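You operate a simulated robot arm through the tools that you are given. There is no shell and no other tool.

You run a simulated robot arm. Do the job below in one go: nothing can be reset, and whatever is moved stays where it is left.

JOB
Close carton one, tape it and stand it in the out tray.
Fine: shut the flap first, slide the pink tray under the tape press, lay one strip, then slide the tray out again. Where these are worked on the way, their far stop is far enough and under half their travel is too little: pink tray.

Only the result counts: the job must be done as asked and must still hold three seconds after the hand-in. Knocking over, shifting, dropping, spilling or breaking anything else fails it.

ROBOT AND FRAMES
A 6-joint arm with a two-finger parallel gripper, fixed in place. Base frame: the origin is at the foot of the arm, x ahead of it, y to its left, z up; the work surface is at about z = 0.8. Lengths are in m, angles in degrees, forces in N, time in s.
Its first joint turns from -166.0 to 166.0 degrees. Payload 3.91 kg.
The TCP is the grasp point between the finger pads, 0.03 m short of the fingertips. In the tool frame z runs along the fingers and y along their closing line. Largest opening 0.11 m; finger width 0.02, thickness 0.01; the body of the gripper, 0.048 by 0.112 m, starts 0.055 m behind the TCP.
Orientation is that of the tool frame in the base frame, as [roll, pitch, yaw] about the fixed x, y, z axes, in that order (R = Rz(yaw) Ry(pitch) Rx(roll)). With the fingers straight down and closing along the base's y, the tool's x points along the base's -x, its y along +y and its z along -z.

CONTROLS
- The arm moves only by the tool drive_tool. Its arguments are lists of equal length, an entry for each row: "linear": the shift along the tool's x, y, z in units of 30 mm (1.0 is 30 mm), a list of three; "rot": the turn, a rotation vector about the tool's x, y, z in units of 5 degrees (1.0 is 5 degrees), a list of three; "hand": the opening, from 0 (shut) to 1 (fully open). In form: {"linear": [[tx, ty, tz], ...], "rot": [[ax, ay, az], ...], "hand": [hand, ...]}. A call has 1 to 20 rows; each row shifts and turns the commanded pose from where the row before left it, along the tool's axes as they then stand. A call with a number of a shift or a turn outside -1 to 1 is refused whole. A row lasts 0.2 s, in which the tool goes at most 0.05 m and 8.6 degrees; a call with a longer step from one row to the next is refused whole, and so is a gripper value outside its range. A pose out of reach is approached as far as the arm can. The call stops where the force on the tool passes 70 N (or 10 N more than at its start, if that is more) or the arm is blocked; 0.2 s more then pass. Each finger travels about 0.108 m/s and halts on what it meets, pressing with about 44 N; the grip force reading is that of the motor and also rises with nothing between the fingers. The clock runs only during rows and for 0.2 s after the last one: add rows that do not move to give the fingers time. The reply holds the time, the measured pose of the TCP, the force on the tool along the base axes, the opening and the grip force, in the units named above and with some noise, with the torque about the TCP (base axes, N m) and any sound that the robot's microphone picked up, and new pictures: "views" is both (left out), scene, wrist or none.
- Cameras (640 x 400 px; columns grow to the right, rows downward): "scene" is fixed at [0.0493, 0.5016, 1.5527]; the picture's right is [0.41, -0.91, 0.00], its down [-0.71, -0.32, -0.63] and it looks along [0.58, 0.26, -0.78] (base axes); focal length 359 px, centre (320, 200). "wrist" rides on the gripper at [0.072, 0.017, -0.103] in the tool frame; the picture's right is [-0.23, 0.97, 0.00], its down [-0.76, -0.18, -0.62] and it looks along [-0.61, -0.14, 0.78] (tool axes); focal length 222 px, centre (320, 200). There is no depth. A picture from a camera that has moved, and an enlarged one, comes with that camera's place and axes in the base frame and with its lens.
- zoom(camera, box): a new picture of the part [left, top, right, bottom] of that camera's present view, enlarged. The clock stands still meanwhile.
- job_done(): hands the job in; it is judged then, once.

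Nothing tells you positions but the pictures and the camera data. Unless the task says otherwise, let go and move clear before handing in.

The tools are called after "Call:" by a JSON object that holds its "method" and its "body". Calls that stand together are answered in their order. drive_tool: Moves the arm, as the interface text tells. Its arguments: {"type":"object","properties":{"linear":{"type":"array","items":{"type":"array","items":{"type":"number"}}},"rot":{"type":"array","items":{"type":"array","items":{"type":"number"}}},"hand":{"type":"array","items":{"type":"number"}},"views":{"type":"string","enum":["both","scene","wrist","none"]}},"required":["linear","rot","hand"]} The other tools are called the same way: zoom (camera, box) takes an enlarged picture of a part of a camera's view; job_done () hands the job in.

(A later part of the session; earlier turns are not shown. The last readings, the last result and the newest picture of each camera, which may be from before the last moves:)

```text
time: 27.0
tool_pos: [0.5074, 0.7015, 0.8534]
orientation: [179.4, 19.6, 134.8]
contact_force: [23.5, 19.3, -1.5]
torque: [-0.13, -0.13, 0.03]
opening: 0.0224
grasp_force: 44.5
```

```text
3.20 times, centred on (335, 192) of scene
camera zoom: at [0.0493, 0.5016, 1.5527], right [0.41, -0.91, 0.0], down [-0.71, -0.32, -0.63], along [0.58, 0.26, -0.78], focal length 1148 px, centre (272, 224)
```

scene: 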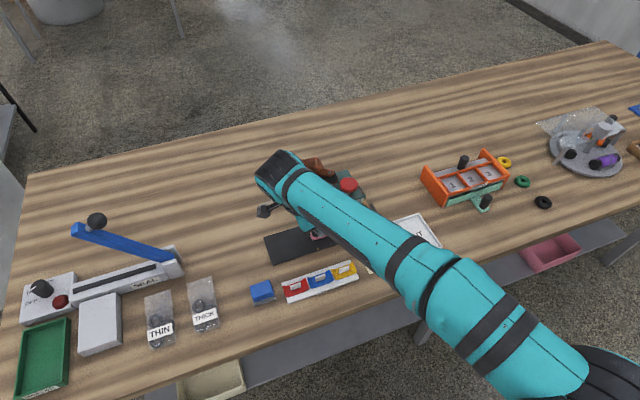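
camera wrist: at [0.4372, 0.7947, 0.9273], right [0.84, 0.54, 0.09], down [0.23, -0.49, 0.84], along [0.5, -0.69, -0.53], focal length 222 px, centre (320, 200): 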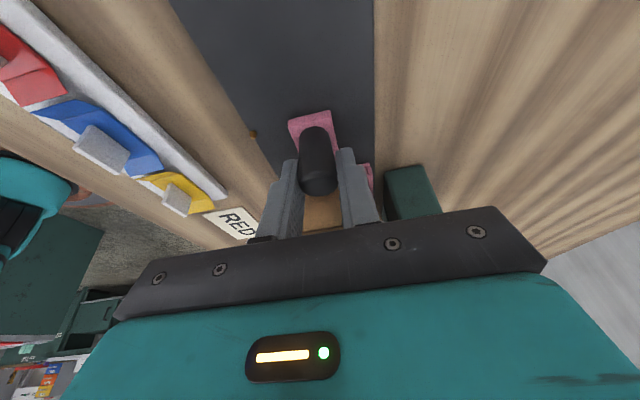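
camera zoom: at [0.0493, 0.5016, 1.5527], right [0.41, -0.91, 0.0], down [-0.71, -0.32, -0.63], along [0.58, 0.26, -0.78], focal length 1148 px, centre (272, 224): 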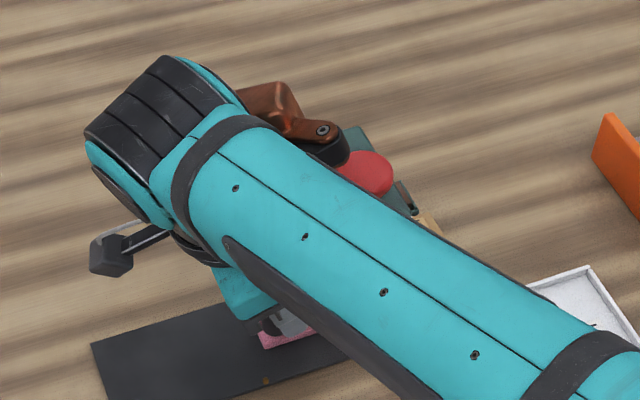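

Call:
{"method": "drive_tool", "body": {"linear": [[-0.0628, 0.02, 0.0225], [-0.0628, 0, 0.0225], [0, 0, 0]], "rot": [[0, 0, 0], [0, 0, 0], [0, 0, 0]], "hand": [0, 0, 0], "views": "none"}}

```text
time: 27.8
tool_pos: [0.5102, 0.6986, 0.8535]
orientation: [179.4, 19.6, 135.0]
contact_force: [-11.3, 25.4, 5.0]
torque: [-0.35, -0.22, 0.08]
opening: 0.0222
grasp_force: 45.0
```

Force along the slide is rising with almost no torque, which looks like the far stop. I'll confirm with a small extra nudge.

Call:
{"method": "drive_tool", "body": {"linear": [[-0.0471, 0, 0.0168], [0, 0, 0]], "rot": [[0, 0, 0], [0, 0, 0]], "hand": [0, 0], "views": "none"}}

```text
time: 28.4
tool_pos: [0.5112, 0.6974, 0.8534]
orientation: [179.5, 19.6, 134.9]
contact_force: [-27.8, 19.9, -5.3]
torque: [0.11, 0.17, -0.07]
opening: 0.0222
grasp_force: 44.7
```

Call:
{"method": "drive_tool", "body": {"linear": [[-0.0628, 0, 0.0225], [0, 0, 0]], "rot": [[0, 0, 0], [0, 0, 0]], "hand": [0, 0]}}

Call:
{"method": "zoom", "body": {"camera": "wrist", "box": [220, 60, 460, 260]}}

```text
time: 29.0
tool_pos: [0.513, 0.6956, 0.8537]
orientation: [179.5, 19.6, 135.0]
contact_force: [-32.0, 10.0, -10.4]
torque: [0.03, 0.12, -0.03]
opening: 0.022
grasp_force: 44.6
camera wrist: at [0.4517, 0.7804, 0.927], right [0.84, 0.54, 0.09], down [0.23, -0.49, 0.84], along [0.5, -0.69, -0.53], focal length 222 px, centre (320, 200)
```

scene: 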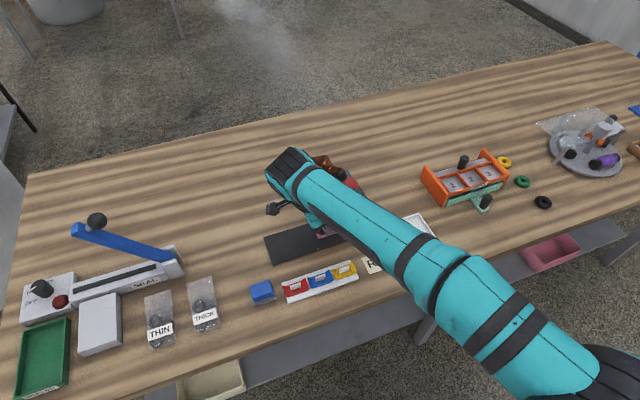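
wrist: 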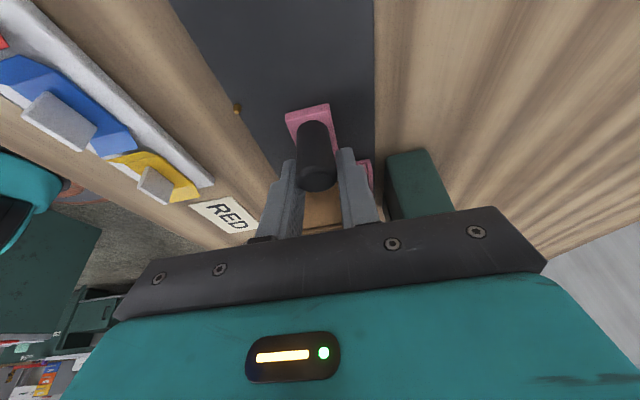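

```text
2.00 times, centred on (340, 160) of wrist
camera zoom: at [0.4517, 0.7804, 0.927], right [0.84, 0.54, 0.09], down [0.23, -0.49, 0.84], along [0.5, -0.69, -0.53], focal length 444 px, centre (280, 280)
```

zoom: 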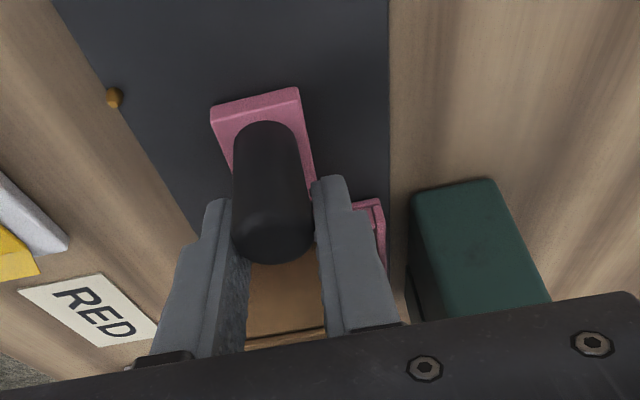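

The pads have started slipping on the knob at about 30 N while the tray no longer moves, so the tray is at its far stop. I'll release, retreat along the tool axis and inspect the press.

Call:
{"method": "drive_tool", "body": {"linear": [[0, 0, 0], [0, 0, 0], [0, 0, 0], [0, 0, -0.5], [0, 0, -1], [0, 0, -1], [0, 0, -1], [0, 0, -1], [0, 0, -1], [0, 0, 0]], "rot": [[0, 0, 0], [0, 0, 0], [0, 0, 0], [0, 0, 0], [0, 0, 0], [0, 0, 0], [0, 0, 0], [0, 0, 0], [0, 0, 0], [0, 0, 0]], "hand": [0.5, 0.5, 0.5, 0.5, 0.5, 0.5, 0.5, 0.5, 0.5, 0.5]}}

Call:
{"method": "zoom", "body": {"camera": "scene", "box": [265, 130, 405, 255]}}

Call:
{"method": "zoom", "body": {"camera": "wrist", "box": [200, 0, 440, 220]}}

```text
time: 31.2
tool_pos: [0.4722, 0.7379, 1.0089]
orientation: [179.3, 19.8, 134.9]
contact_force: [0.7, 0.8, -0.3]
torque: [-0.01, 0.0, -0.03]
opening: 0.0551
grasp_force: 0.0
camera wrist: at [0.4113, 0.8203, 1.0823], right [0.84, 0.54, 0.09], down [0.23, -0.49, 0.84], along [0.5, -0.69, -0.53], focal length 222 px, centre (320, 200)
```

scene: 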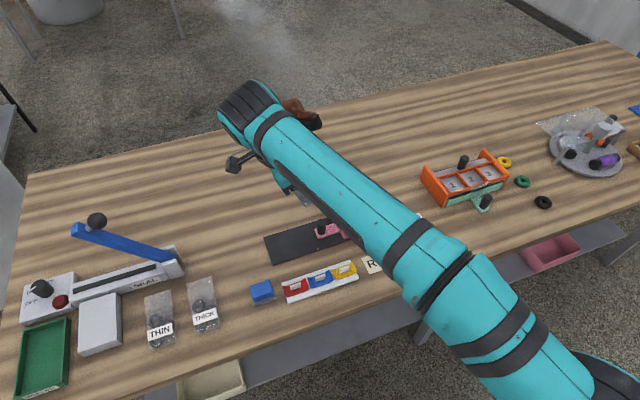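
wrist: 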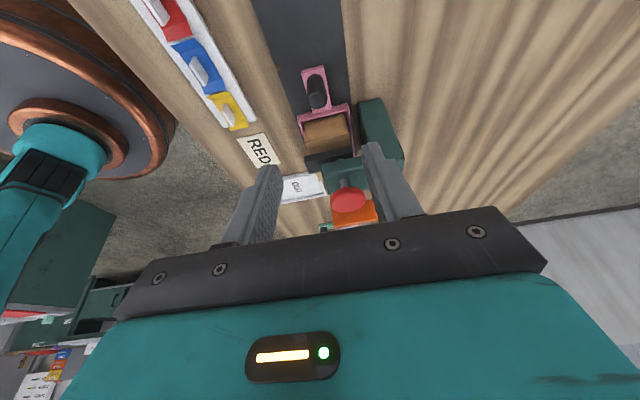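

```text
3.20 times, centred on (335, 192) of scene
camera zoom: at [0.0493, 0.5016, 1.5527], right [0.41, -0.91, 0.0], down [-0.71, -0.32, -0.63], along [0.58, 0.26, -0.78], focal length 1148 px, centre (272, 224)
```

zoom: 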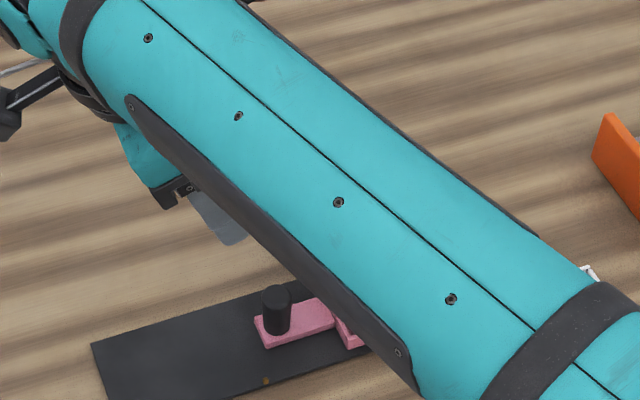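

```text
1.82 times, centred on (320, 110) of wrist
camera zoom: at [0.4113, 0.8203, 1.0823], right [0.84, 0.54, 0.09], down [0.23, -0.49, 0.84], along [0.5, -0.69, -0.53], focal length 404 px, centre (320, 364)
```

zoom: 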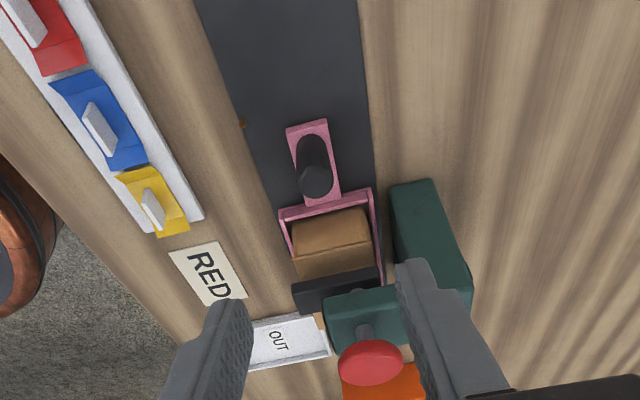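

I have a clear view now: the carton is under the press and untouched so far. Triangulating both cameras puts the red button at about (0.565, 0.662) with its top near z 0.95. I'll level the tool, close the fingers and hover above the button.

Call:
{"method": "drive_tool", "body": {"linear": [[0, 0, 0], [0, 0, 0], [0, 0, 0], [0, 0, 0], [0, 0, -0.4], [-0.4966, 0.05, 0], [-0.4966, 0.05, 0], [-0.4966, 0.05, 0], [-0.4966, 0.05, 0], [-0.4966, 0.05, 0], [-0.4966, 0.05, 0], [-0.4966, 0.05, 0], [-0.4966, 0.05, 0], [0, 0, 0]], "rot": [[0, 0.99, 0], [0, 0.99, 0], [0, 0.99, 0], [0, 0.99, 0], [0, 0, 0], [0, 0, 0], [0, 0, 0], [0, 0, 0], [0, 0, 0], [0, 0, 0], [0, 0, 0], [0, 0, 0], [0, 0, 0], [0, 0, 0]], "hand": [0.5, 0.5, 0, 0, 0, 0, 0, 0, 0, 0, 0, 0, 0, 0]}}

Call:
{"method": "zoom", "body": {"camera": "wrist", "box": [200, 40, 440, 260]}}

Call:
{"method": "zoom", "body": {"camera": "scene", "box": [285, 110, 425, 245]}}

```text
time: 34.2
tool_pos: [0.5674, 0.6579, 1.0218]
orientation: [179.5, -0.1, 135.0]
contact_force: [-0.2, 0.1, 0.2]
torque: [0.03, 0.02, 0.03]
opening: 0.0001
grasp_force: 37.6
camera wrist: at [0.5269, 0.7201, 1.1256], right [0.85, 0.53, 0.01], down [0.41, -0.67, 0.62], along [0.33, -0.52, -0.78], focal length 222 px, centre (320, 200)
```

scene: 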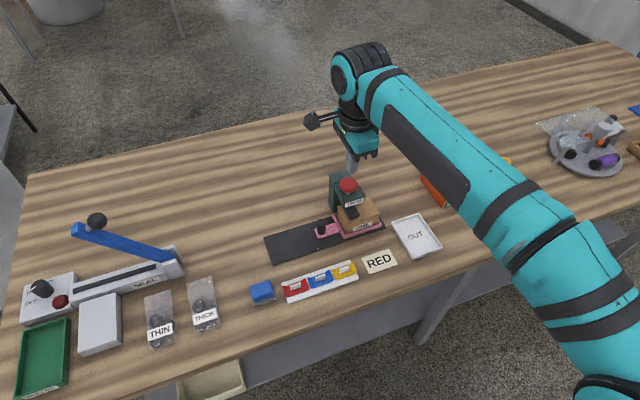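
wrist: 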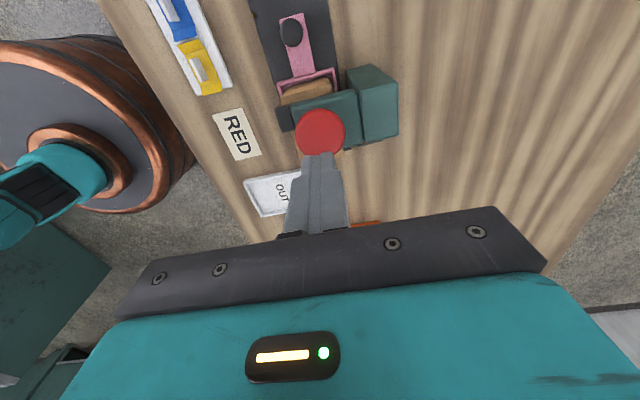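

```text
1.82 times, centred on (320, 150) of wrist
camera zoom: at [0.5269, 0.7201, 1.1256], right [0.85, 0.53, 0.01], down [0.41, -0.67, 0.62], along [0.33, -0.52, -0.78], focal length 404 px, centre (320, 291)
```

zoom: 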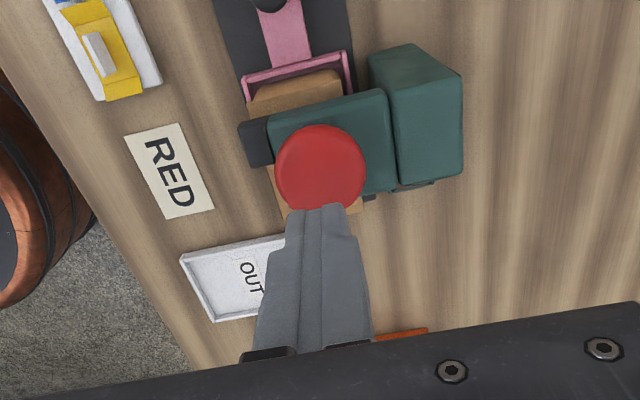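

```text
2.96 times, centred on (355, 178) of scene
camera zoom: at [0.0493, 0.5016, 1.5527], right [0.41, -0.91, 0.0], down [-0.71, -0.32, -0.63], along [0.58, 0.26, -0.78], focal length 1063 px, centre (216, 267)
```

zoom: 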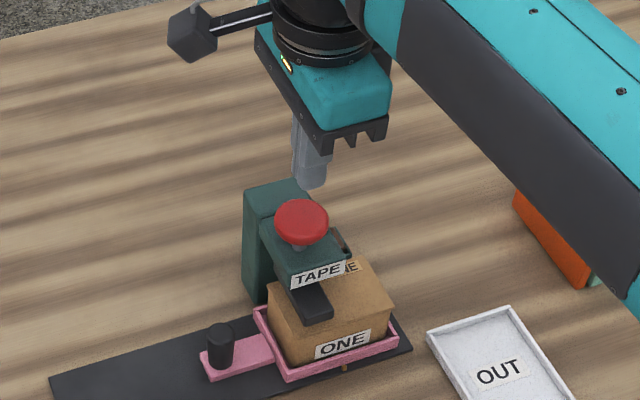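

The carton is fully under the press and shows no tape yet, and my fingers are just above the red button. I'll centre on it and descend until just above contact.

Call:
{"method": "drive_tool", "body": {"linear": [[0.15, 0.01, 0], [0, 0, 0.35], [0, 0, 0.35], [0, 0, 0.2], [0, 0, 0]], "rot": [[0, 0, 0], [0, 0, 0], [0, 0, 0], [0, 0, 0], [0, 0, 0]], "hand": [0, 0, 0, 0, 0], "views": "none"}}

Call:
{"method": "zoom", "body": {"camera": "scene", "box": [305, 150, 405, 245]}}

```text
time: 35.4
tool_pos: [0.5624, 0.6624, 0.9937]
orientation: [179.4, -0.1, 135.2]
contact_force: [-0.4, -0.3, -0.4]
torque: [-0.01, 0.03, 0.01]
opening: 0.0001
grasp_force: 37.9
```

```text
4.21 times, centred on (355, 198) of scene
camera zoom: at [0.0493, 0.5016, 1.5527], right [0.41, -0.91, 0.0], down [-0.71, -0.32, -0.63], along [0.58, 0.26, -0.78], focal length 1511 px, centre (173, 210)
```

zoom: 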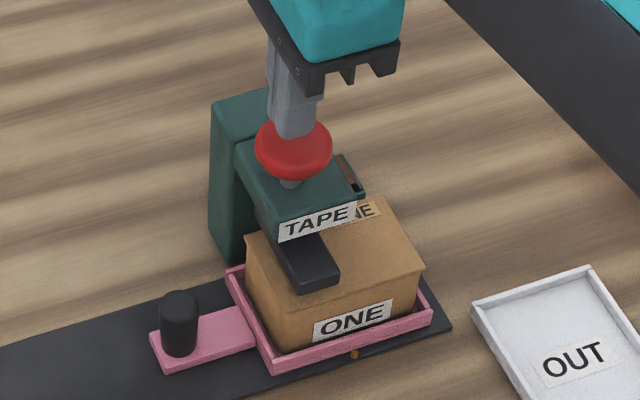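

I'm about 1 cm above the button. Next I'll press down in small steps, watching force and sound.

Call:
{"method": "drive_tool", "body": {"linear": [[0, 0, 0.12], [0, 0, 0.12], [0, 0, 0.12], [0, 0, 0.12], [0, 0, 0]], "rot": [[0, 0, 0], [0, 0, 0], [0, 0, 0], [0, 0, 0], [0, 0, 0]], "hand": [0, 0, 0, 0, 0], "views": "none"}}

Call:
{"method": "zoom", "body": {"camera": "scene", "box": [305, 150, 405, 245]}}

```text
time: 36.6
tool_pos: [0.5642, 0.6629, 0.9794]
orientation: [179.4, -0.1, 135.1]
contact_force: [0.1, 1.1, 1.5]
torque: [0.02, 0.01, 0.01]
opening: 0.0
grasp_force: 37.9
```

```text
4.21 times, centred on (355, 198) of scene
camera zoom: at [0.0493, 0.5016, 1.5527], right [0.41, -0.91, 0.0], down [-0.71, -0.32, -0.63], along [0.58, 0.26, -0.78], focal length 1511 px, centre (173, 210)
```

zoom: 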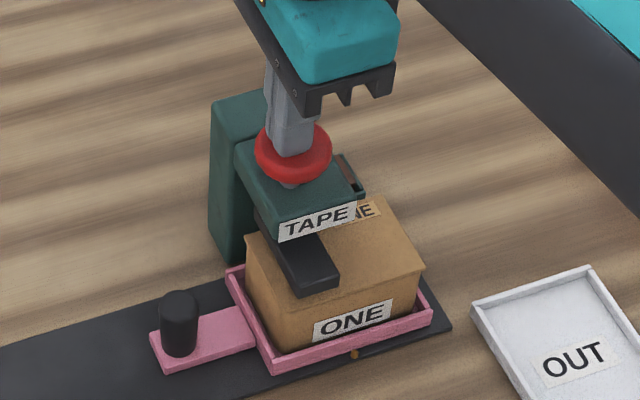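

I'm at the button with slight contact (1.5 N). I'll continue pressing smoothly downward.

Call:
{"method": "drive_tool", "body": {"linear": [[0, 0, 0.12], [0, 0, 0.12], [0, 0, 0]], "rot": [[0, 0, 0], [0, 0, 0], [0, 0, 0]], "hand": [0, 0, 0], "views": "none"}}

Call:
{"method": "zoom", "body": {"camera": "scene", "box": [305, 150, 405, 245]}}

```text
time: 37.4
tool_pos: [0.5638, 0.662, 0.9723]
orientation: [179.4, -0.1, 135.1]
contact_force: [0.5, 1.5, 2.5]
torque: [0.04, 0.02, 0.01]
opening: 0.0
grasp_force: 38.2
```

```text
4.21 times, centred on (355, 198) of scene
camera zoom: at [0.0493, 0.5016, 1.5527], right [0.41, -0.91, 0.0], down [-0.71, -0.32, -0.63], along [0.58, 0.26, -0.78], focal length 1511 px, centre (173, 210)
```

zoom: 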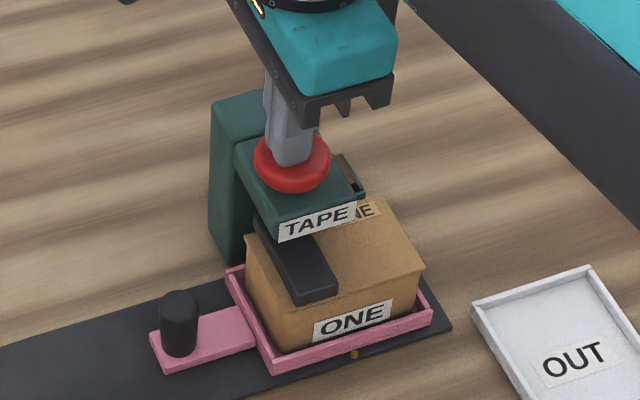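

The button is going down and the black foot is lowering onto the carton. I'll keep pressing until it bottoms out.

Call:
{"method": "drive_tool", "body": {"linear": [[0, 0, 0.1], [0, 0, 0.1], [0, 0, 0]], "rot": [[0, 0, 0], [0, 0, 0], [0, 0, 0]], "hand": [0, 0, 0], "views": "none"}}

Call:
{"method": "zoom", "body": {"camera": "scene", "box": [305, 150, 405, 245]}}

```text
time: 38.2
tool_pos: [0.5644, 0.6627, 0.966]
orientation: [179.4, -0.1, 135.0]
contact_force: [0.8, -0.2, 5.2]
torque: [-0.02, -0.05, 0.02]
opening: 0.0
grasp_force: 37.2
heard: click
```

```text
4.21 times, centred on (355, 198) of scene
camera zoom: at [0.0493, 0.5016, 1.5527], right [0.41, -0.91, 0.0], down [-0.71, -0.32, -0.63], along [0.58, 0.26, -0.78], focal length 1511 px, centre (173, 210)
```

zoom: 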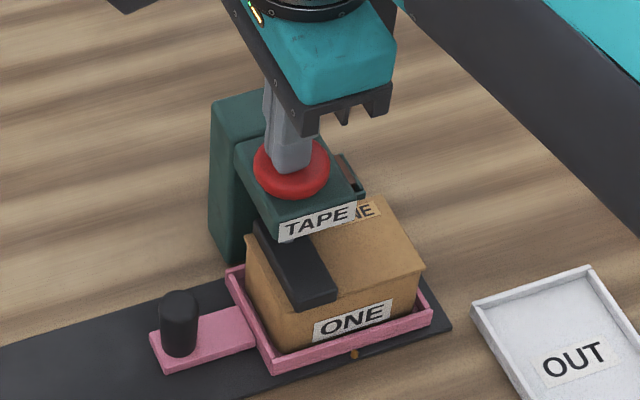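

I heard a click, so the strip is laid. I'll lift straight up and check for the tape.

Call:
{"method": "drive_tool", "body": {"linear": [[0, 0, -0.3], [0, 0, -0.8], [0, 0, -0.8], [0, 0, 0], [0, 0, 0]], "rot": [[0, 0, 0], [0, 0, 0], [0, 0, 0], [0, 0, 0], [0, 0, 0]], "hand": [0, 0, 0, 0, 0], "views": "none"}}

Call:
{"method": "zoom", "body": {"camera": "scene", "box": [305, 150, 405, 245]}}

Call:
{"method": "zoom", "body": {"camera": "wrist", "box": [200, 40, 440, 260]}}

```text
time: 39.4
tool_pos: [0.5637, 0.6608, 1.0231]
orientation: [179.3, -0.1, 135.1]
contact_force: [-0.9, 0.2, 0.5]
torque: [0.0, -0.02, -0.02]
opening: 0.0
grasp_force: 37.3
```

```text
4.21 times, centred on (355, 198) of scene
camera zoom: at [0.0493, 0.5016, 1.5527], right [0.41, -0.91, 0.0], down [-0.71, -0.32, -0.63], along [0.58, 0.26, -0.78], focal length 1511 px, centre (173, 210)
```

zoom: 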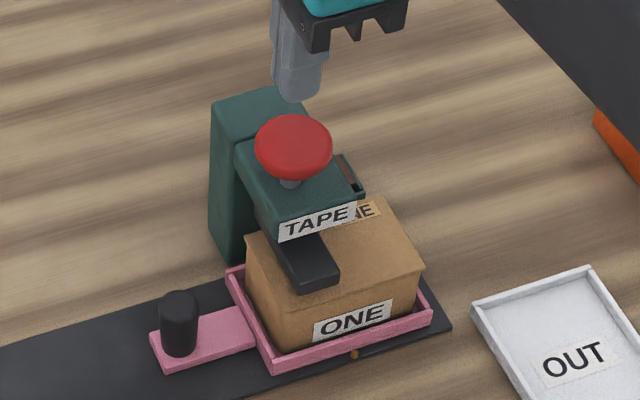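

```text
1.82 times, centred on (320, 150) of wrist
camera zoom: at [0.5238, 0.7236, 1.127], right [0.85, 0.53, 0.01], down [0.41, -0.67, 0.62], along [0.33, -0.52, -0.78], focal length 404 px, centre (320, 291)
```

zoom: 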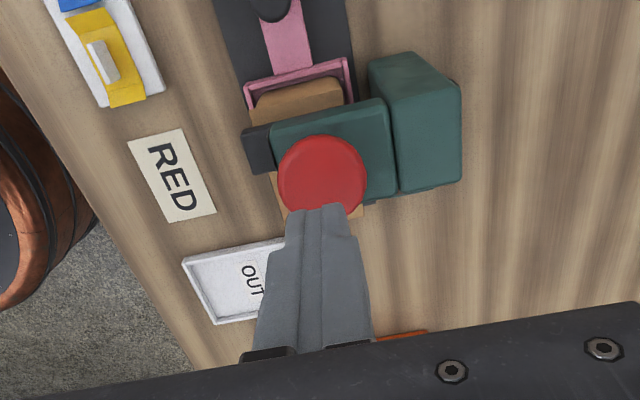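

The button has sprung back up, and any tape is hidden under the foot for now. I'll go back over the knob with the tool tilted as before.

Call:
{"method": "drive_tool", "body": {"linear": [[0.4556, -0.0415, 0], [0.4556, -0.0415, 0], [0.4556, -0.0415, 0], [0.4556, -0.0415, 0], [0.4556, -0.0415, 0], [0.4556, -0.0415, 0], [0.4556, -0.0415, 0], [0.4556, -0.0415, 0], [0.4556, -0.0415, 0], [0, 0, 0.45], [0, 0, 0], [0, 0, 0], [0, 0, 0], [0, 0, 0], [0, 0, 0]], "rot": [[0, 0, 0], [0, 0, 0], [0, 0, 0], [0, 0, 0], [0, 0, 0], [0, 0, 0], [0, 0, 0], [0, 0, 0], [0, 0, 0], [0, 0, 0], [0, -1, 0], [0, -1, 0], [0, -1, 0], [0, -1, 0], [0, 0, 0]], "hand": [0.5, 0.5, 0.5, 0.5, 0.5, 0.5, 0.5, 0.5, 0.5, 0.5, 0.5, 0.5, 0.5, 0.5, 0.5], "views": "wrist"}}

Call:
{"method": "zoom", "body": {"camera": "wrist", "box": [200, 0, 440, 220]}}

```text
time: 42.6
tool_pos: [0.4684, 0.741, 1.0103]
orientation: [179.4, 19.9, 135.0]
contact_force: [0.6, 0.8, -0.1]
torque: [0.04, 0.01, -0.01]
opening: 0.0549
grasp_force: 0.0
camera wrist: at [0.4069, 0.8253, 1.0836], right [0.84, 0.54, 0.09], down [0.23, -0.49, 0.84], along [0.5, -0.69, -0.53], focal length 222 px, centre (320, 200)
```

wrist: 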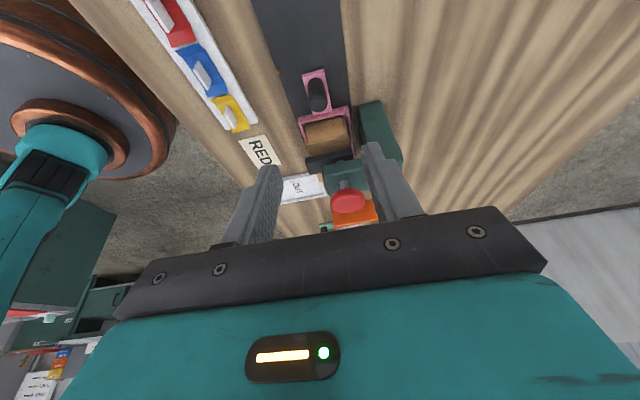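

```text
1.82 times, centred on (320, 110) of wrist
camera zoom: at [0.4069, 0.8253, 1.0836], right [0.84, 0.54, 0.09], down [0.23, -0.49, 0.84], along [0.5, -0.69, -0.53], focal length 404 px, centre (320, 364)
```

zoom: 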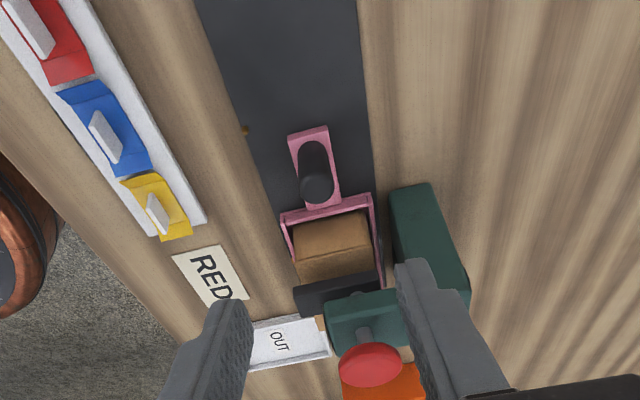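

Call:
{"method": "drive_tool", "body": {"linear": [[0.19, 0, 0], [0, 0, 1], [0, 0, 1], [0, 0, 1], [0, 0, 1], [0, 0, 1], [0, 0, 0.48], [0, 0, 0]], "rot": [[0, 0, 0], [0, 0, 0], [0, 0, 0], [0, 0, 0], [0, 0, 0], [0, 0, 0], [0, 0, 0], [0, 0, 0]], "hand": [0.5, 0.5, 0.5, 0.5, 0.5, 0.5, 0.5, 0.5]}}

Call:
{"method": "zoom", "body": {"camera": "wrist", "box": [220, 60, 460, 260]}}

```text
time: 44.4
tool_pos: [0.505, 0.7082, 0.8514]
orientation: [179.4, 19.9, 134.9]
contact_force: [0.3, 0.9, -0.5]
torque: [-0.01, 0.01, 0.0]
opening: 0.055
grasp_force: 0.0
camera wrist: at [0.4438, 0.7934, 0.926], right [0.84, 0.54, 0.09], down [0.23, -0.49, 0.84], along [0.5, -0.69, -0.53], focal length 222 px, centre (320, 200)
```

scene: 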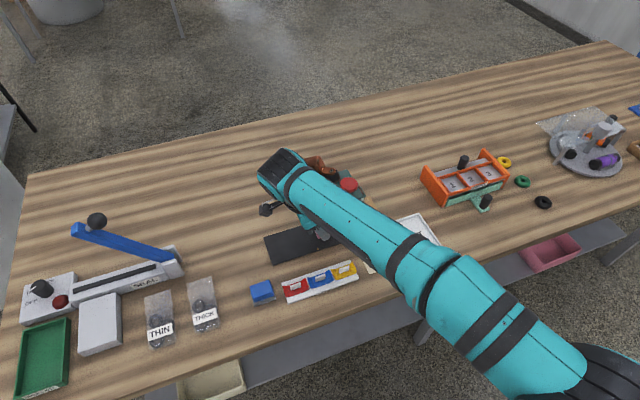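
wrist: 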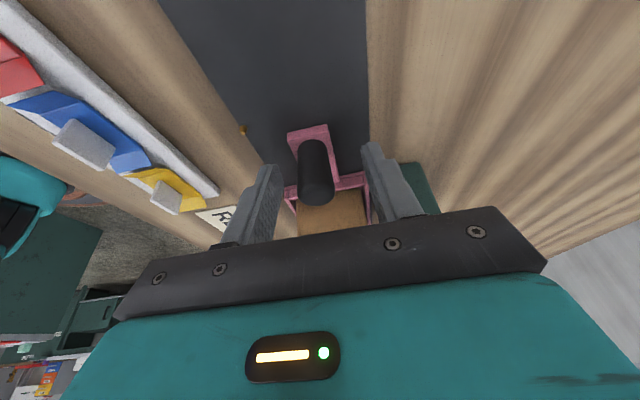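

```text
2.00 times, centred on (340, 160) of wrist
camera zoom: at [0.4438, 0.7934, 0.926], right [0.84, 0.54, 0.09], down [0.23, -0.49, 0.84], along [0.5, -0.69, -0.53], focal length 444 px, centre (280, 280)
```

zoom: 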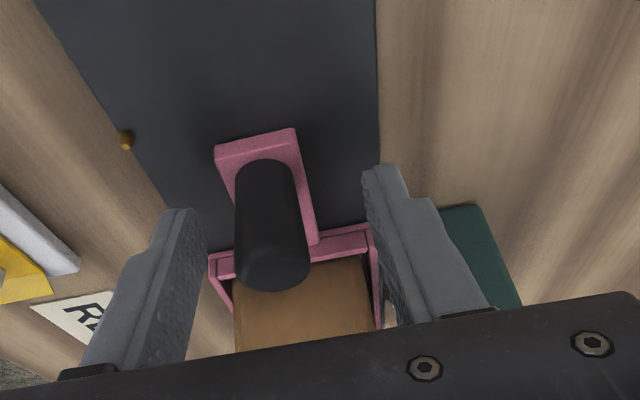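

The fingers straddle the knob and are 3 mm off-centre. I'll correct that and grip.

Call:
{"method": "drive_tool", "body": {"linear": [[0, -0.09, 0], [0, 0, 0], [0, 0, 0], [0, 0, 0], [0, 0, 0]], "rot": [[0, 0, 0], [0, 0, 0], [0, 0, 0], [0, 0, 0], [0, 0, 0]], "hand": [0.5, 0, 0, 0, 0], "views": "none"}}

```text
time: 45.6
tool_pos: [0.5024, 0.7071, 0.8526]
orientation: [179.4, 19.9, 134.9]
contact_force: [-11.2, -13.9, -6.8]
torque: [0.01, 0.08, -0.23]
opening: 0.0223
grasp_force: 44.7
```

The grip is good. Now I'll slide the tray back out from under the press.

Call:
{"method": "drive_tool", "body": {"linear": [[0.188, -0.02, -0.068], [0.376, 0, -0.136], [0.376, 0, -0.136], [0.376, 0, -0.136], [0.376, 0, -0.136], [0, 0, 0]], "rot": [[0, 0, 0], [0, 0, 0], [0, 0, 0], [0, 0, 0], [0, 0, 0], [0, 0, 0]], "hand": [0, 0, 0, 0, 0, 0]}}

Call:
{"method": "zoom", "body": {"camera": "scene", "box": [265, 130, 405, 255]}}

```text
time: 47.0
tool_pos: [0.4654, 0.7439, 0.8515]
orientation: [179.5, 19.9, 134.9]
contact_force: [13.0, 13.6, -10.7]
torque: [0.09, 0.11, 0.25]
opening: 0.0222
grasp_force: 45.1
camera wrist: at [0.4039, 0.828, 0.926], right [0.84, 0.54, 0.09], down [0.23, -0.49, 0.84], along [0.5, -0.69, -0.53], focal length 222 px, centre (320, 200)
```

scene: 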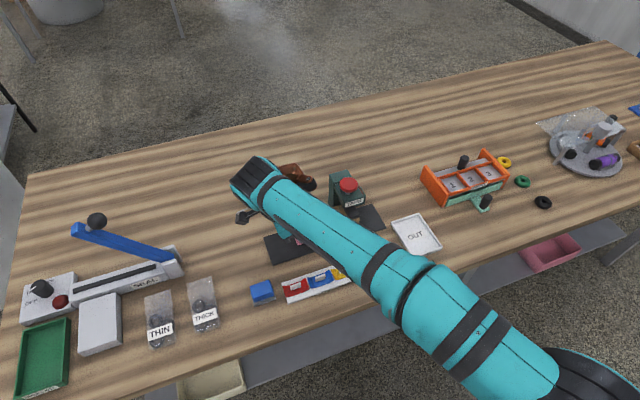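
wrist: 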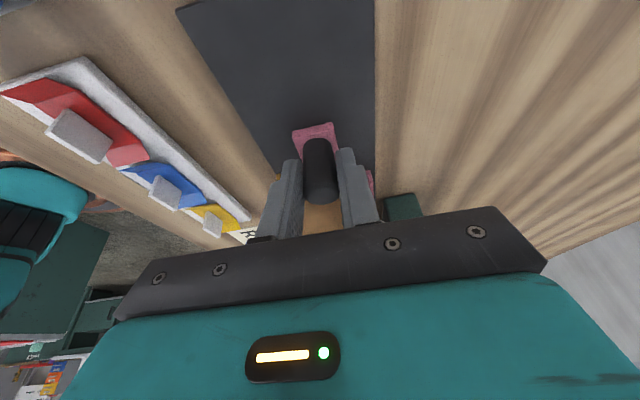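

```text
3.20 times, centred on (335, 192) of scene
camera zoom: at [0.0493, 0.5016, 1.5527], right [0.41, -0.91, 0.0], down [-0.71, -0.32, -0.63], along [0.58, 0.26, -0.78], focal length 1148 px, centre (272, 224)
```

zoom: 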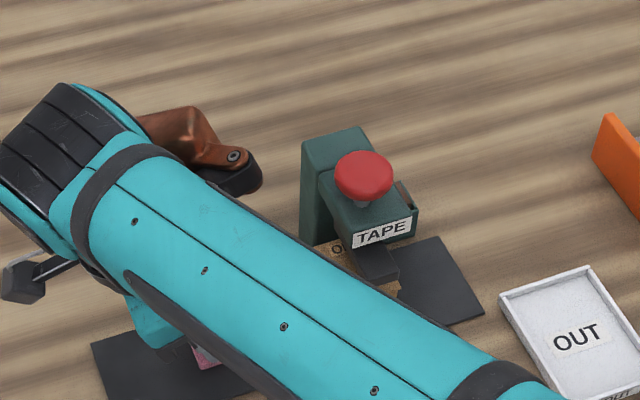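

Call:
{"method": "drive_tool", "body": {"linear": [[0.376, 0.02, -0.136], [0.376, 0, -0.136], [0.376, 0, -0.136], [0.376, 0, -0.136], [0.376, 0, -0.136], [0, 0, 0]], "rot": [[0, 0, 0], [0, 0, 0], [0, 0, 0], [0, 0, 0], [0, 0, 0], [0, 0, 0]], "hand": [0, 0, 0, 0, 0, 0], "views": "none"}}

Call:
{"method": "zoom", "body": {"camera": "wrist", "box": [220, 60, 460, 260]}}

```text
time: 48.4
tool_pos: [0.4226, 0.787, 0.8532]
orientation: [179.5, 19.9, 134.9]
contact_force: [9.8, 9.4, -9.5]
torque: [-0.01, 0.18, 0.01]
opening: 0.0223
grasp_force: 45.2
```

```text
2.00 times, centred on (340, 160) of wrist
camera zoom: at [0.3613, 0.8707, 0.9259], right [0.84, 0.54, 0.09], down [0.23, -0.49, 0.84], along [0.5, -0.69, -0.53], focal length 444 px, centre (280, 280)
```

zoom: 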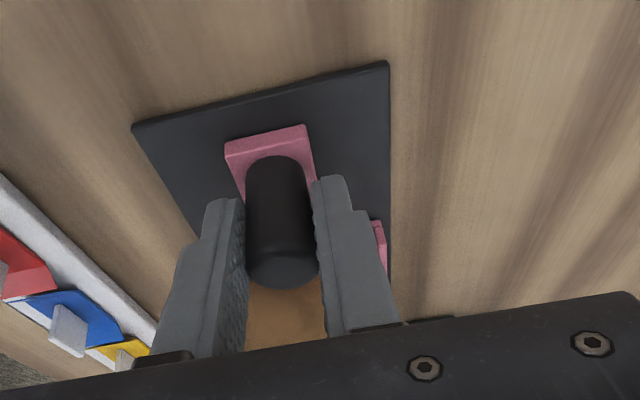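

Call:
{"method": "drive_tool", "body": {"linear": [[0.094, 0.01, -0.034], [0.094, 0, -0.034], [0.063, 0, -0.023], [0, 0, 0]], "rot": [[0, 0, 0], [0, 0, 0], [0, 0, 0], [0, 0, 0]], "hand": [0, 0, 0, 0], "views": "none"}}

```text
time: 49.4
tool_pos: [0.4187, 0.7916, 0.8523]
orientation: [179.4, 19.9, 134.8]
contact_force: [10.6, 1.1, -7.3]
torque: [-0.07, -0.01, 0.05]
opening: 0.0223
grasp_force: 44.4
```

Call:
{"method": "drive_tool", "body": {"linear": [[0.094, 0, -0.034], [0, 0, 0]], "rot": [[0, 0, 0], [0, 0, 0]], "hand": [0, 0], "views": "none"}}

```text
time: 50.0
tool_pos: [0.4166, 0.7935, 0.8541]
orientation: [179.4, 19.9, 134.9]
contact_force: [22.4, -23.7, -11.8]
torque: [0.05, 0.09, -0.02]
opening: 0.0226
grasp_force: 45.1
```

The start stop is reached at 33 N along the slide. I'll release the knob, back off, and look at the carton and its tape.

Call:
{"method": "drive_tool", "body": {"linear": [[-0.05, 0, 0], [0, 0, 0], [0, 0, 0], [0, 0, 0], [0, 0, -0.5], [0, 0, -1], [0, 0, -1], [0, 0, -1], [0, 0, -1], [0, 0, -1], [0, 0, 0], [0, 0, 0], [0, 0, 0], [0, 0, 0], [0, 0, 0]], "rot": [[0, 0, 0], [0, 0, 0], [0, 0, 0], [0, 0, 0], [0, 0, 0], [0, 0, 0], [0, 0, 0], [0, 0, 0], [0, 0, 0], [0, 0, 0], [0, 0.995, 0], [0, 0.995, 0], [0, 0.995, 0], [0, 0.995, 0], [0, 0, 0]], "hand": [0, 0.5, 0.5, 0.5, 0.5, 0.5, 0.5, 0.5, 0.5, 0.5, 0.9, 0.9, 0.9, 0.9, 0.9]}}

Call:
{"method": "zoom", "body": {"camera": "wrist", "box": [220, 40, 440, 240]}}

Call:
{"method": "zoom", "body": {"camera": "scene", "box": [265, 130, 405, 255]}}

```text
time: 53.2
tool_pos: [0.3744, 0.8312, 1.0096]
orientation: [179.5, 0.0, 135.1]
contact_force: [-0.3, 0.2, -0.6]
torque: [0.01, 0.05, -0.03]
opening: 0.0988
grasp_force: 0.1
camera wrist: at [0.3347, 0.8931, 1.1136], right [0.85, 0.53, 0.01], down [0.41, -0.67, 0.62], along [0.34, -0.52, -0.78], focal length 222 px, centre (320, 200)
```

scene: 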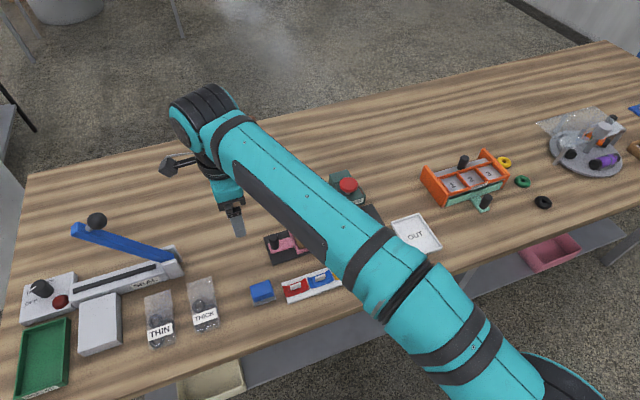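
wrist: 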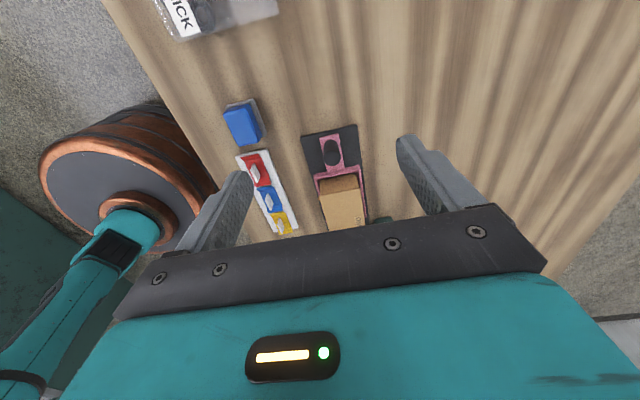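

```text
2.00 times, centred on (330, 140) of wrist
camera zoom: at [0.3347, 0.8931, 1.1136], right [0.85, 0.53, 0.01], down [0.41, -0.67, 0.62], along [0.34, -0.52, -0.78], focal length 444 px, centre (300, 320)
```

zoom: 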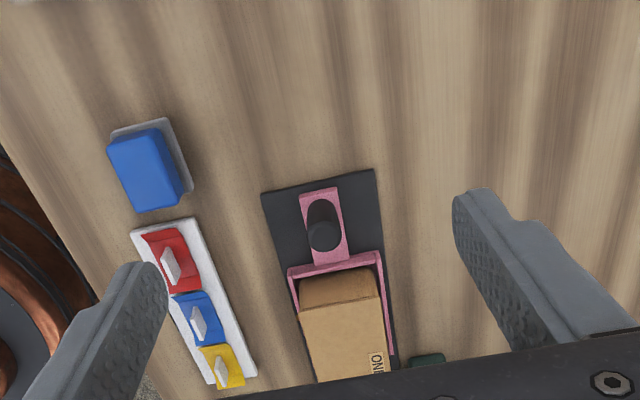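

```text
3.20 times, centred on (335, 192) of scene
camera zoom: at [0.0493, 0.5016, 1.5527], right [0.41, -0.91, 0.0], down [-0.71, -0.32, -0.63], along [0.58, 0.26, -0.78], focal length 1148 px, centre (272, 224)
```

zoom: 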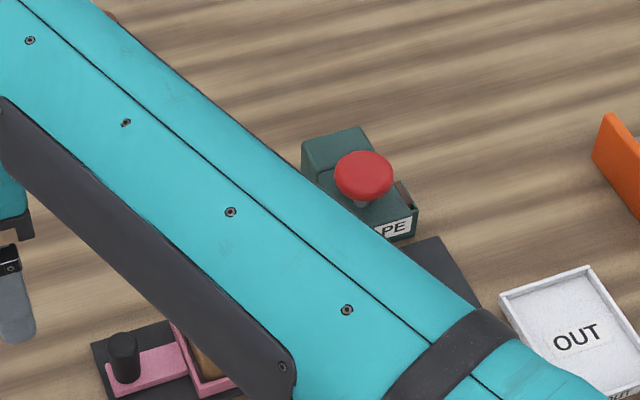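

The tray is back at its start. No tape is visible on the part of the carton I can see, so I'll move the wrist camera closer to check.

Call:
{"method": "drive_tool", "body": {"linear": [[-0.667, 0, 0], [-0.667, 0, 0], [-0.667, 0, 0], [-0.667, 0, 0], [-0.667, 0, 0], [0, 0, 0]], "rot": [[0, 0, 0], [0, 0, 0], [0, 0, 0], [0, 0, 0], [0, 0, 0], [0, 0, 0]], "hand": [0.9, 0.9, 0.9, 0.9, 0.9, 0.9]}}

Call:
{"method": "zoom", "body": {"camera": "wrist", "box": [240, 40, 420, 230]}}

Call:
{"method": "zoom", "body": {"camera": "scene", "box": [265, 130, 405, 255]}}

```text
time: 54.6
tool_pos: [0.4468, 0.762, 1.0083]
orientation: [179.4, 0.1, 135.1]
contact_force: [0.3, 1.1, 0.4]
torque: [-0.02, 0.0, -0.02]
opening: 0.0993
grasp_force: 0.1
camera wrist: at [0.407, 0.8237, 1.1125], right [0.85, 0.53, 0.01], down [0.41, -0.67, 0.62], along [0.34, -0.52, -0.78], focal length 222 px, centre (320, 200)
```

scene: 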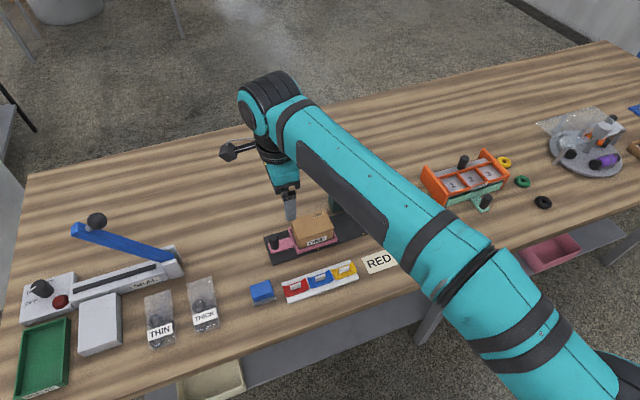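
wrist: 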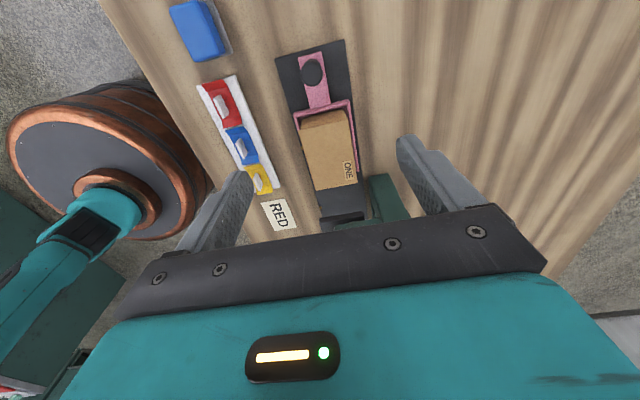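

```text
2.11 times, centred on (330, 135) of wrist
camera zoom: at [0.407, 0.8237, 1.1125], right [0.85, 0.53, 0.01], down [0.41, -0.67, 0.62], along [0.34, -0.52, -0.78], focal length 468 px, centre (299, 337)
```

zoom: 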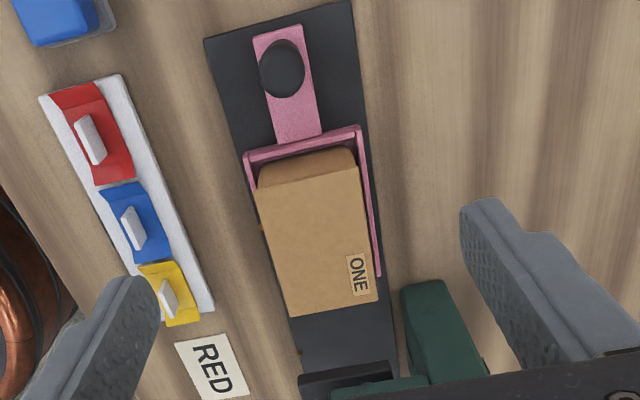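

```text
3.20 times, centred on (335, 192) of scene
camera zoom: at [0.0493, 0.5016, 1.5527], right [0.41, -0.91, 0.0], down [-0.71, -0.32, -0.63], along [0.58, 0.26, -0.78], focal length 1148 px, centre (272, 224)
```

zoom: 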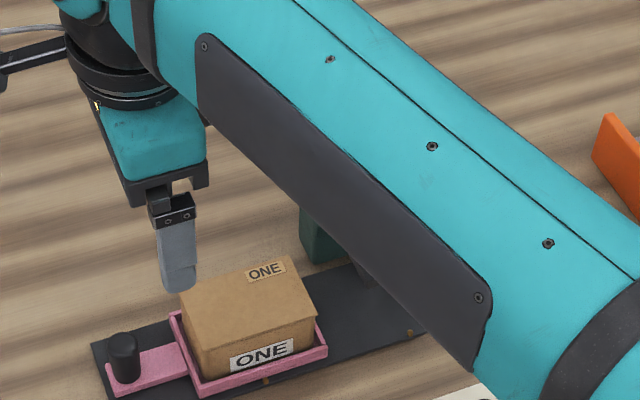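

Call:
{"method": "zoom", "body": {"camera": "scene", "box": [295, 180, 345, 225]}}

Call:
{"method": "zoom", "body": {"camera": "wrist", "box": [290, 90, 370, 210]}}

Call:
{"method": "zoom", "body": {"camera": "scene", "box": [300, 200, 345, 250]}}

```text
8.89 times, centred on (320, 202) of scene
camera zoom: at [0.0493, 0.5016, 1.5527], right [0.41, -0.91, 0.0], down [-0.71, -0.32, -0.63], along [0.58, 0.26, -0.78], focal length 3190 px, centre (320, 178)
```

zoom: 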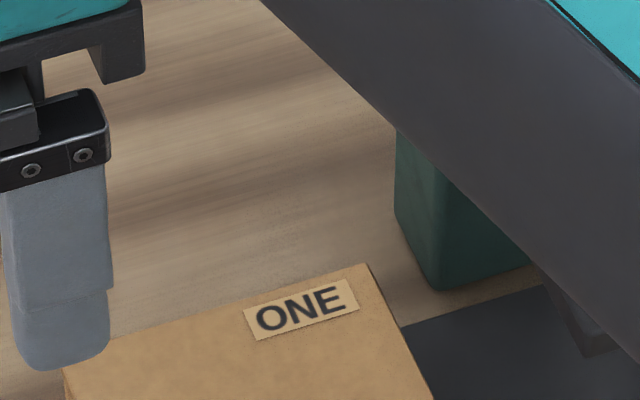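

```text
3.33 times, centred on (330, 150) of wrist
camera zoom: at [0.407, 0.8237, 1.1125], right [0.85, 0.53, 0.01], down [0.41, -0.67, 0.62], along [0.34, -0.52, -0.78], focal length 740 px, centre (287, 367)
```

zoom: 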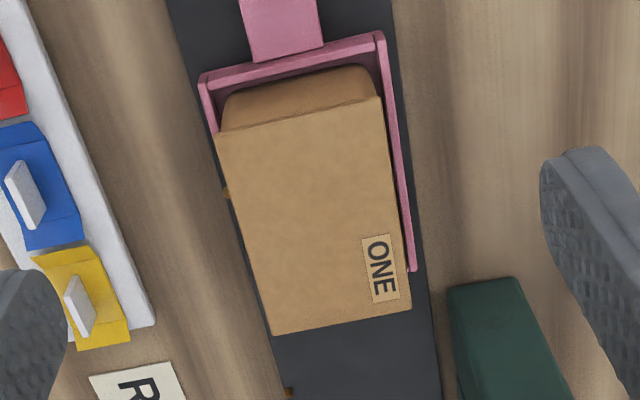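

```text
8.00 times, centred on (322, 225) of scene
camera zoom: at [0.0493, 0.5016, 1.5527], right [0.41, -0.91, 0.0], down [-0.71, -0.32, -0.63], along [0.58, 0.26, -0.78], focal length 2871 px, centre (300, 0)
```

zoom: 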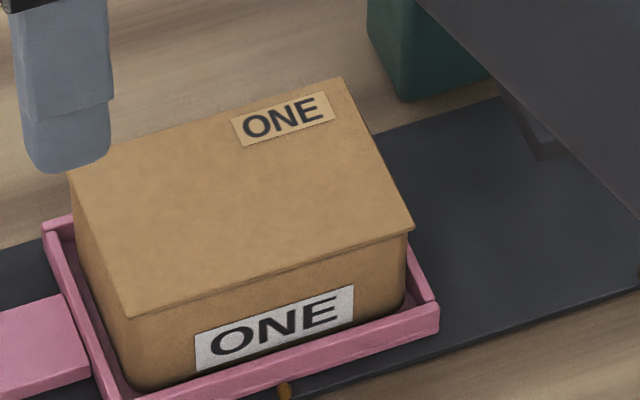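

Call:
{"method": "zoom", "body": {"camera": "scene", "box": [303, 218, 338, 248]}}

Call:
{"method": "zoom", "body": {"camera": "wrist", "box": [295, 95, 365, 160]}}

Call:
{"method": "zoom", "body": {"camera": "wrist", "box": [300, 170, 420, 235]}}

```text
13.33 times, centred on (320, 233) of scene
camera zoom: at [0.0493, 0.5016, 1.5527], right [0.41, -0.91, 0.0], down [-0.71, -0.32, -0.63], along [0.58, 0.26, -0.78], focal length 4785 px, centre (313, -240)
```

zoom: 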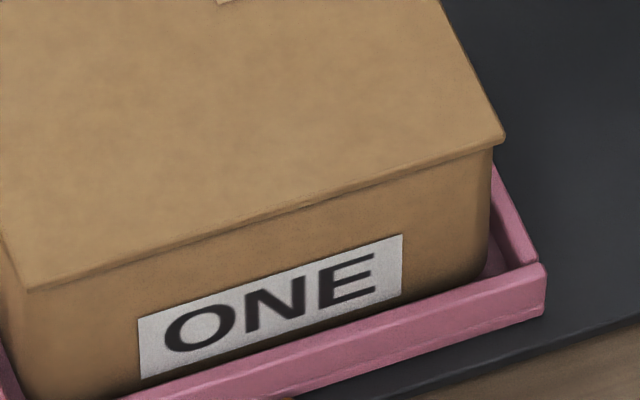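

```text
6.15 times, centred on (330, 128) of wrist
camera zoom: at [0.407, 0.8237, 1.1125], right [0.85, 0.53, 0.01], down [0.41, -0.67, 0.62], along [0.34, -0.52, -0.78], focal length 1367 px, centre (258, 646)
```

zoom: 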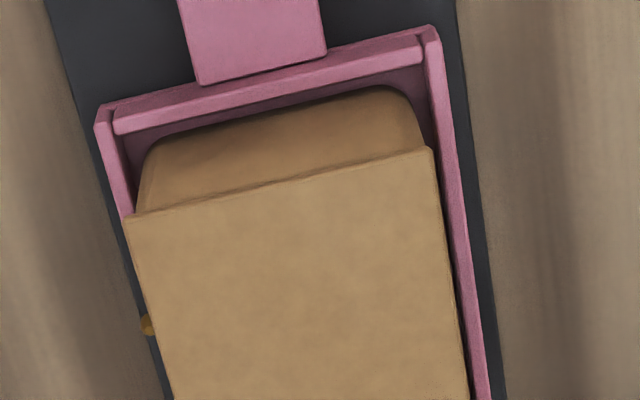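

```text
5.33 times, centred on (360, 202) of wrist
camera zoom: at [0.407, 0.8237, 1.1125], right [0.85, 0.53, 0.01], down [0.41, -0.67, 0.62], along [0.34, -0.52, -0.78], focal length 1185 px, centre (107, 187)
```

zoom: 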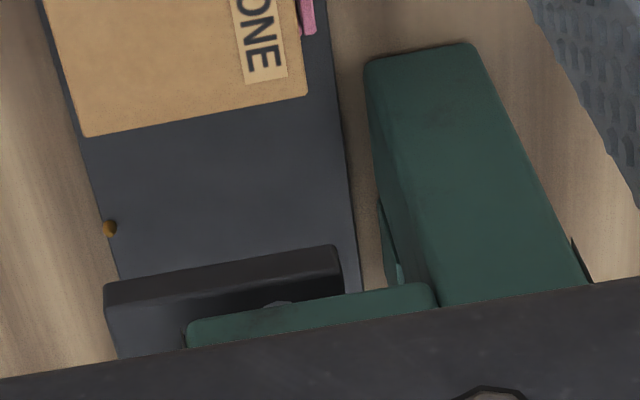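

There's definitely no tape on the carton, so the click at only 5 N wasn't a complete press. Before repeating the press with a full stroke, I'll push firmly on the flap's front edge to be sure it's seated.

Call:
{"method": "drive_tool", "body": {"linear": [[-0.5, -0.167, 0], [-0.5, -0.167, 0], [-0.5, -0.167, 0], [-0.5, -0.167, 0], [0, 0, 0.9], [0, 0, 0.9], [0, 0, 0.9], [0, 0, 0.9], [0, 0, 0.15], [0, 0, 0]], "rot": [[0, 0, 0], [0, 0, 0], [0, 0, 0], [0, 0, 0], [0, 0, 0], [0, 0, 0], [0, 0, 0], [0, 0, 0], [0, 0, 0], [0, 0, 0]], "hand": [0, 0, 0, 0, 0, 0, 0, 0, 0, 0], "views": "none"}}

Call:
{"method": "drive_tool", "body": {"linear": [[0, 0, 0.08], [0, 0, 0.06], [0, 0, 0.06], [0, 0, 0.06], [0, 0, 0]], "rot": [[0, 0, 0], [0, 0, 0], [0, 0, 0], [0, 0, 0], [0, 0, 0]], "hand": [0, 0, 0, 0, 0], "views": "none"}}

```text
time: 56.8
tool_pos: [0.4745, 0.7041, 0.8967]
orientation: [179.4, 0.0, 135.1]
contact_force: [1.0, -0.9, -0.1]
torque: [-0.05, 0.0, 0.0]
opening: 0.0001
grasp_force: 38.5
```

```text
time: 58.0
tool_pos: [0.4756, 0.7044, 0.8885]
orientation: [179.4, 0.0, 135.0]
contact_force: [0.3, 0.6, -1.1]
torque: [0.02, -0.03, -0.02]
opening: 0.0
grasp_force: 38.0
```

Call:
{"method": "drive_tool", "body": {"linear": [[0, 0, 0.05], [0, 0, 0.05], [0, 0, 0]], "rot": [[0, 0, 0], [0, 0, 0], [0, 0, 0]], "hand": [0, 0, 0], "views": "none"}}

```text
time: 58.8
tool_pos: [0.4753, 0.7051, 0.8875]
orientation: [179.3, 0.0, 135.1]
contact_force: [-2.2, -0.6, 18.3]
torque: [-0.04, 0.02, 0.0]
opening: 0.0001
grasp_force: 37.2
```

Call:
{"method": "drive_tool", "body": {"linear": [[0, 0, 0.05], [0, 0, 0]], "rot": [[0, 0, 0], [0, 0, 0]], "hand": [0, 0], "views": "none"}}

Call:
{"method": "zoom", "body": {"camera": "scene", "box": [265, 130, 405, 255]}}

```text
time: 59.4
tool_pos: [0.4745, 0.7041, 0.8859]
orientation: [179.2, 0.0, 135.1]
contact_force: [4.1, 5.4, 35.7]
torque: [0.22, -0.17, -0.01]
opening: 0.0001
grasp_force: 37.7
```

```text
3.20 times, centred on (335, 192) of scene
camera zoom: at [0.0493, 0.5016, 1.5527], right [0.41, -0.91, 0.0], down [-0.71, -0.32, -0.63], along [0.58, 0.26, -0.78], focal length 1148 px, centre (272, 224)
```

zoom: 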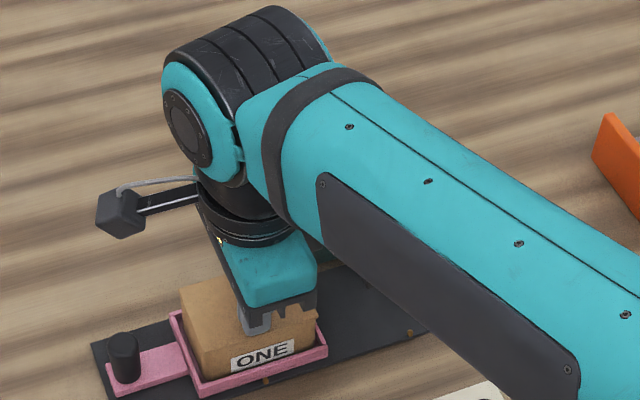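

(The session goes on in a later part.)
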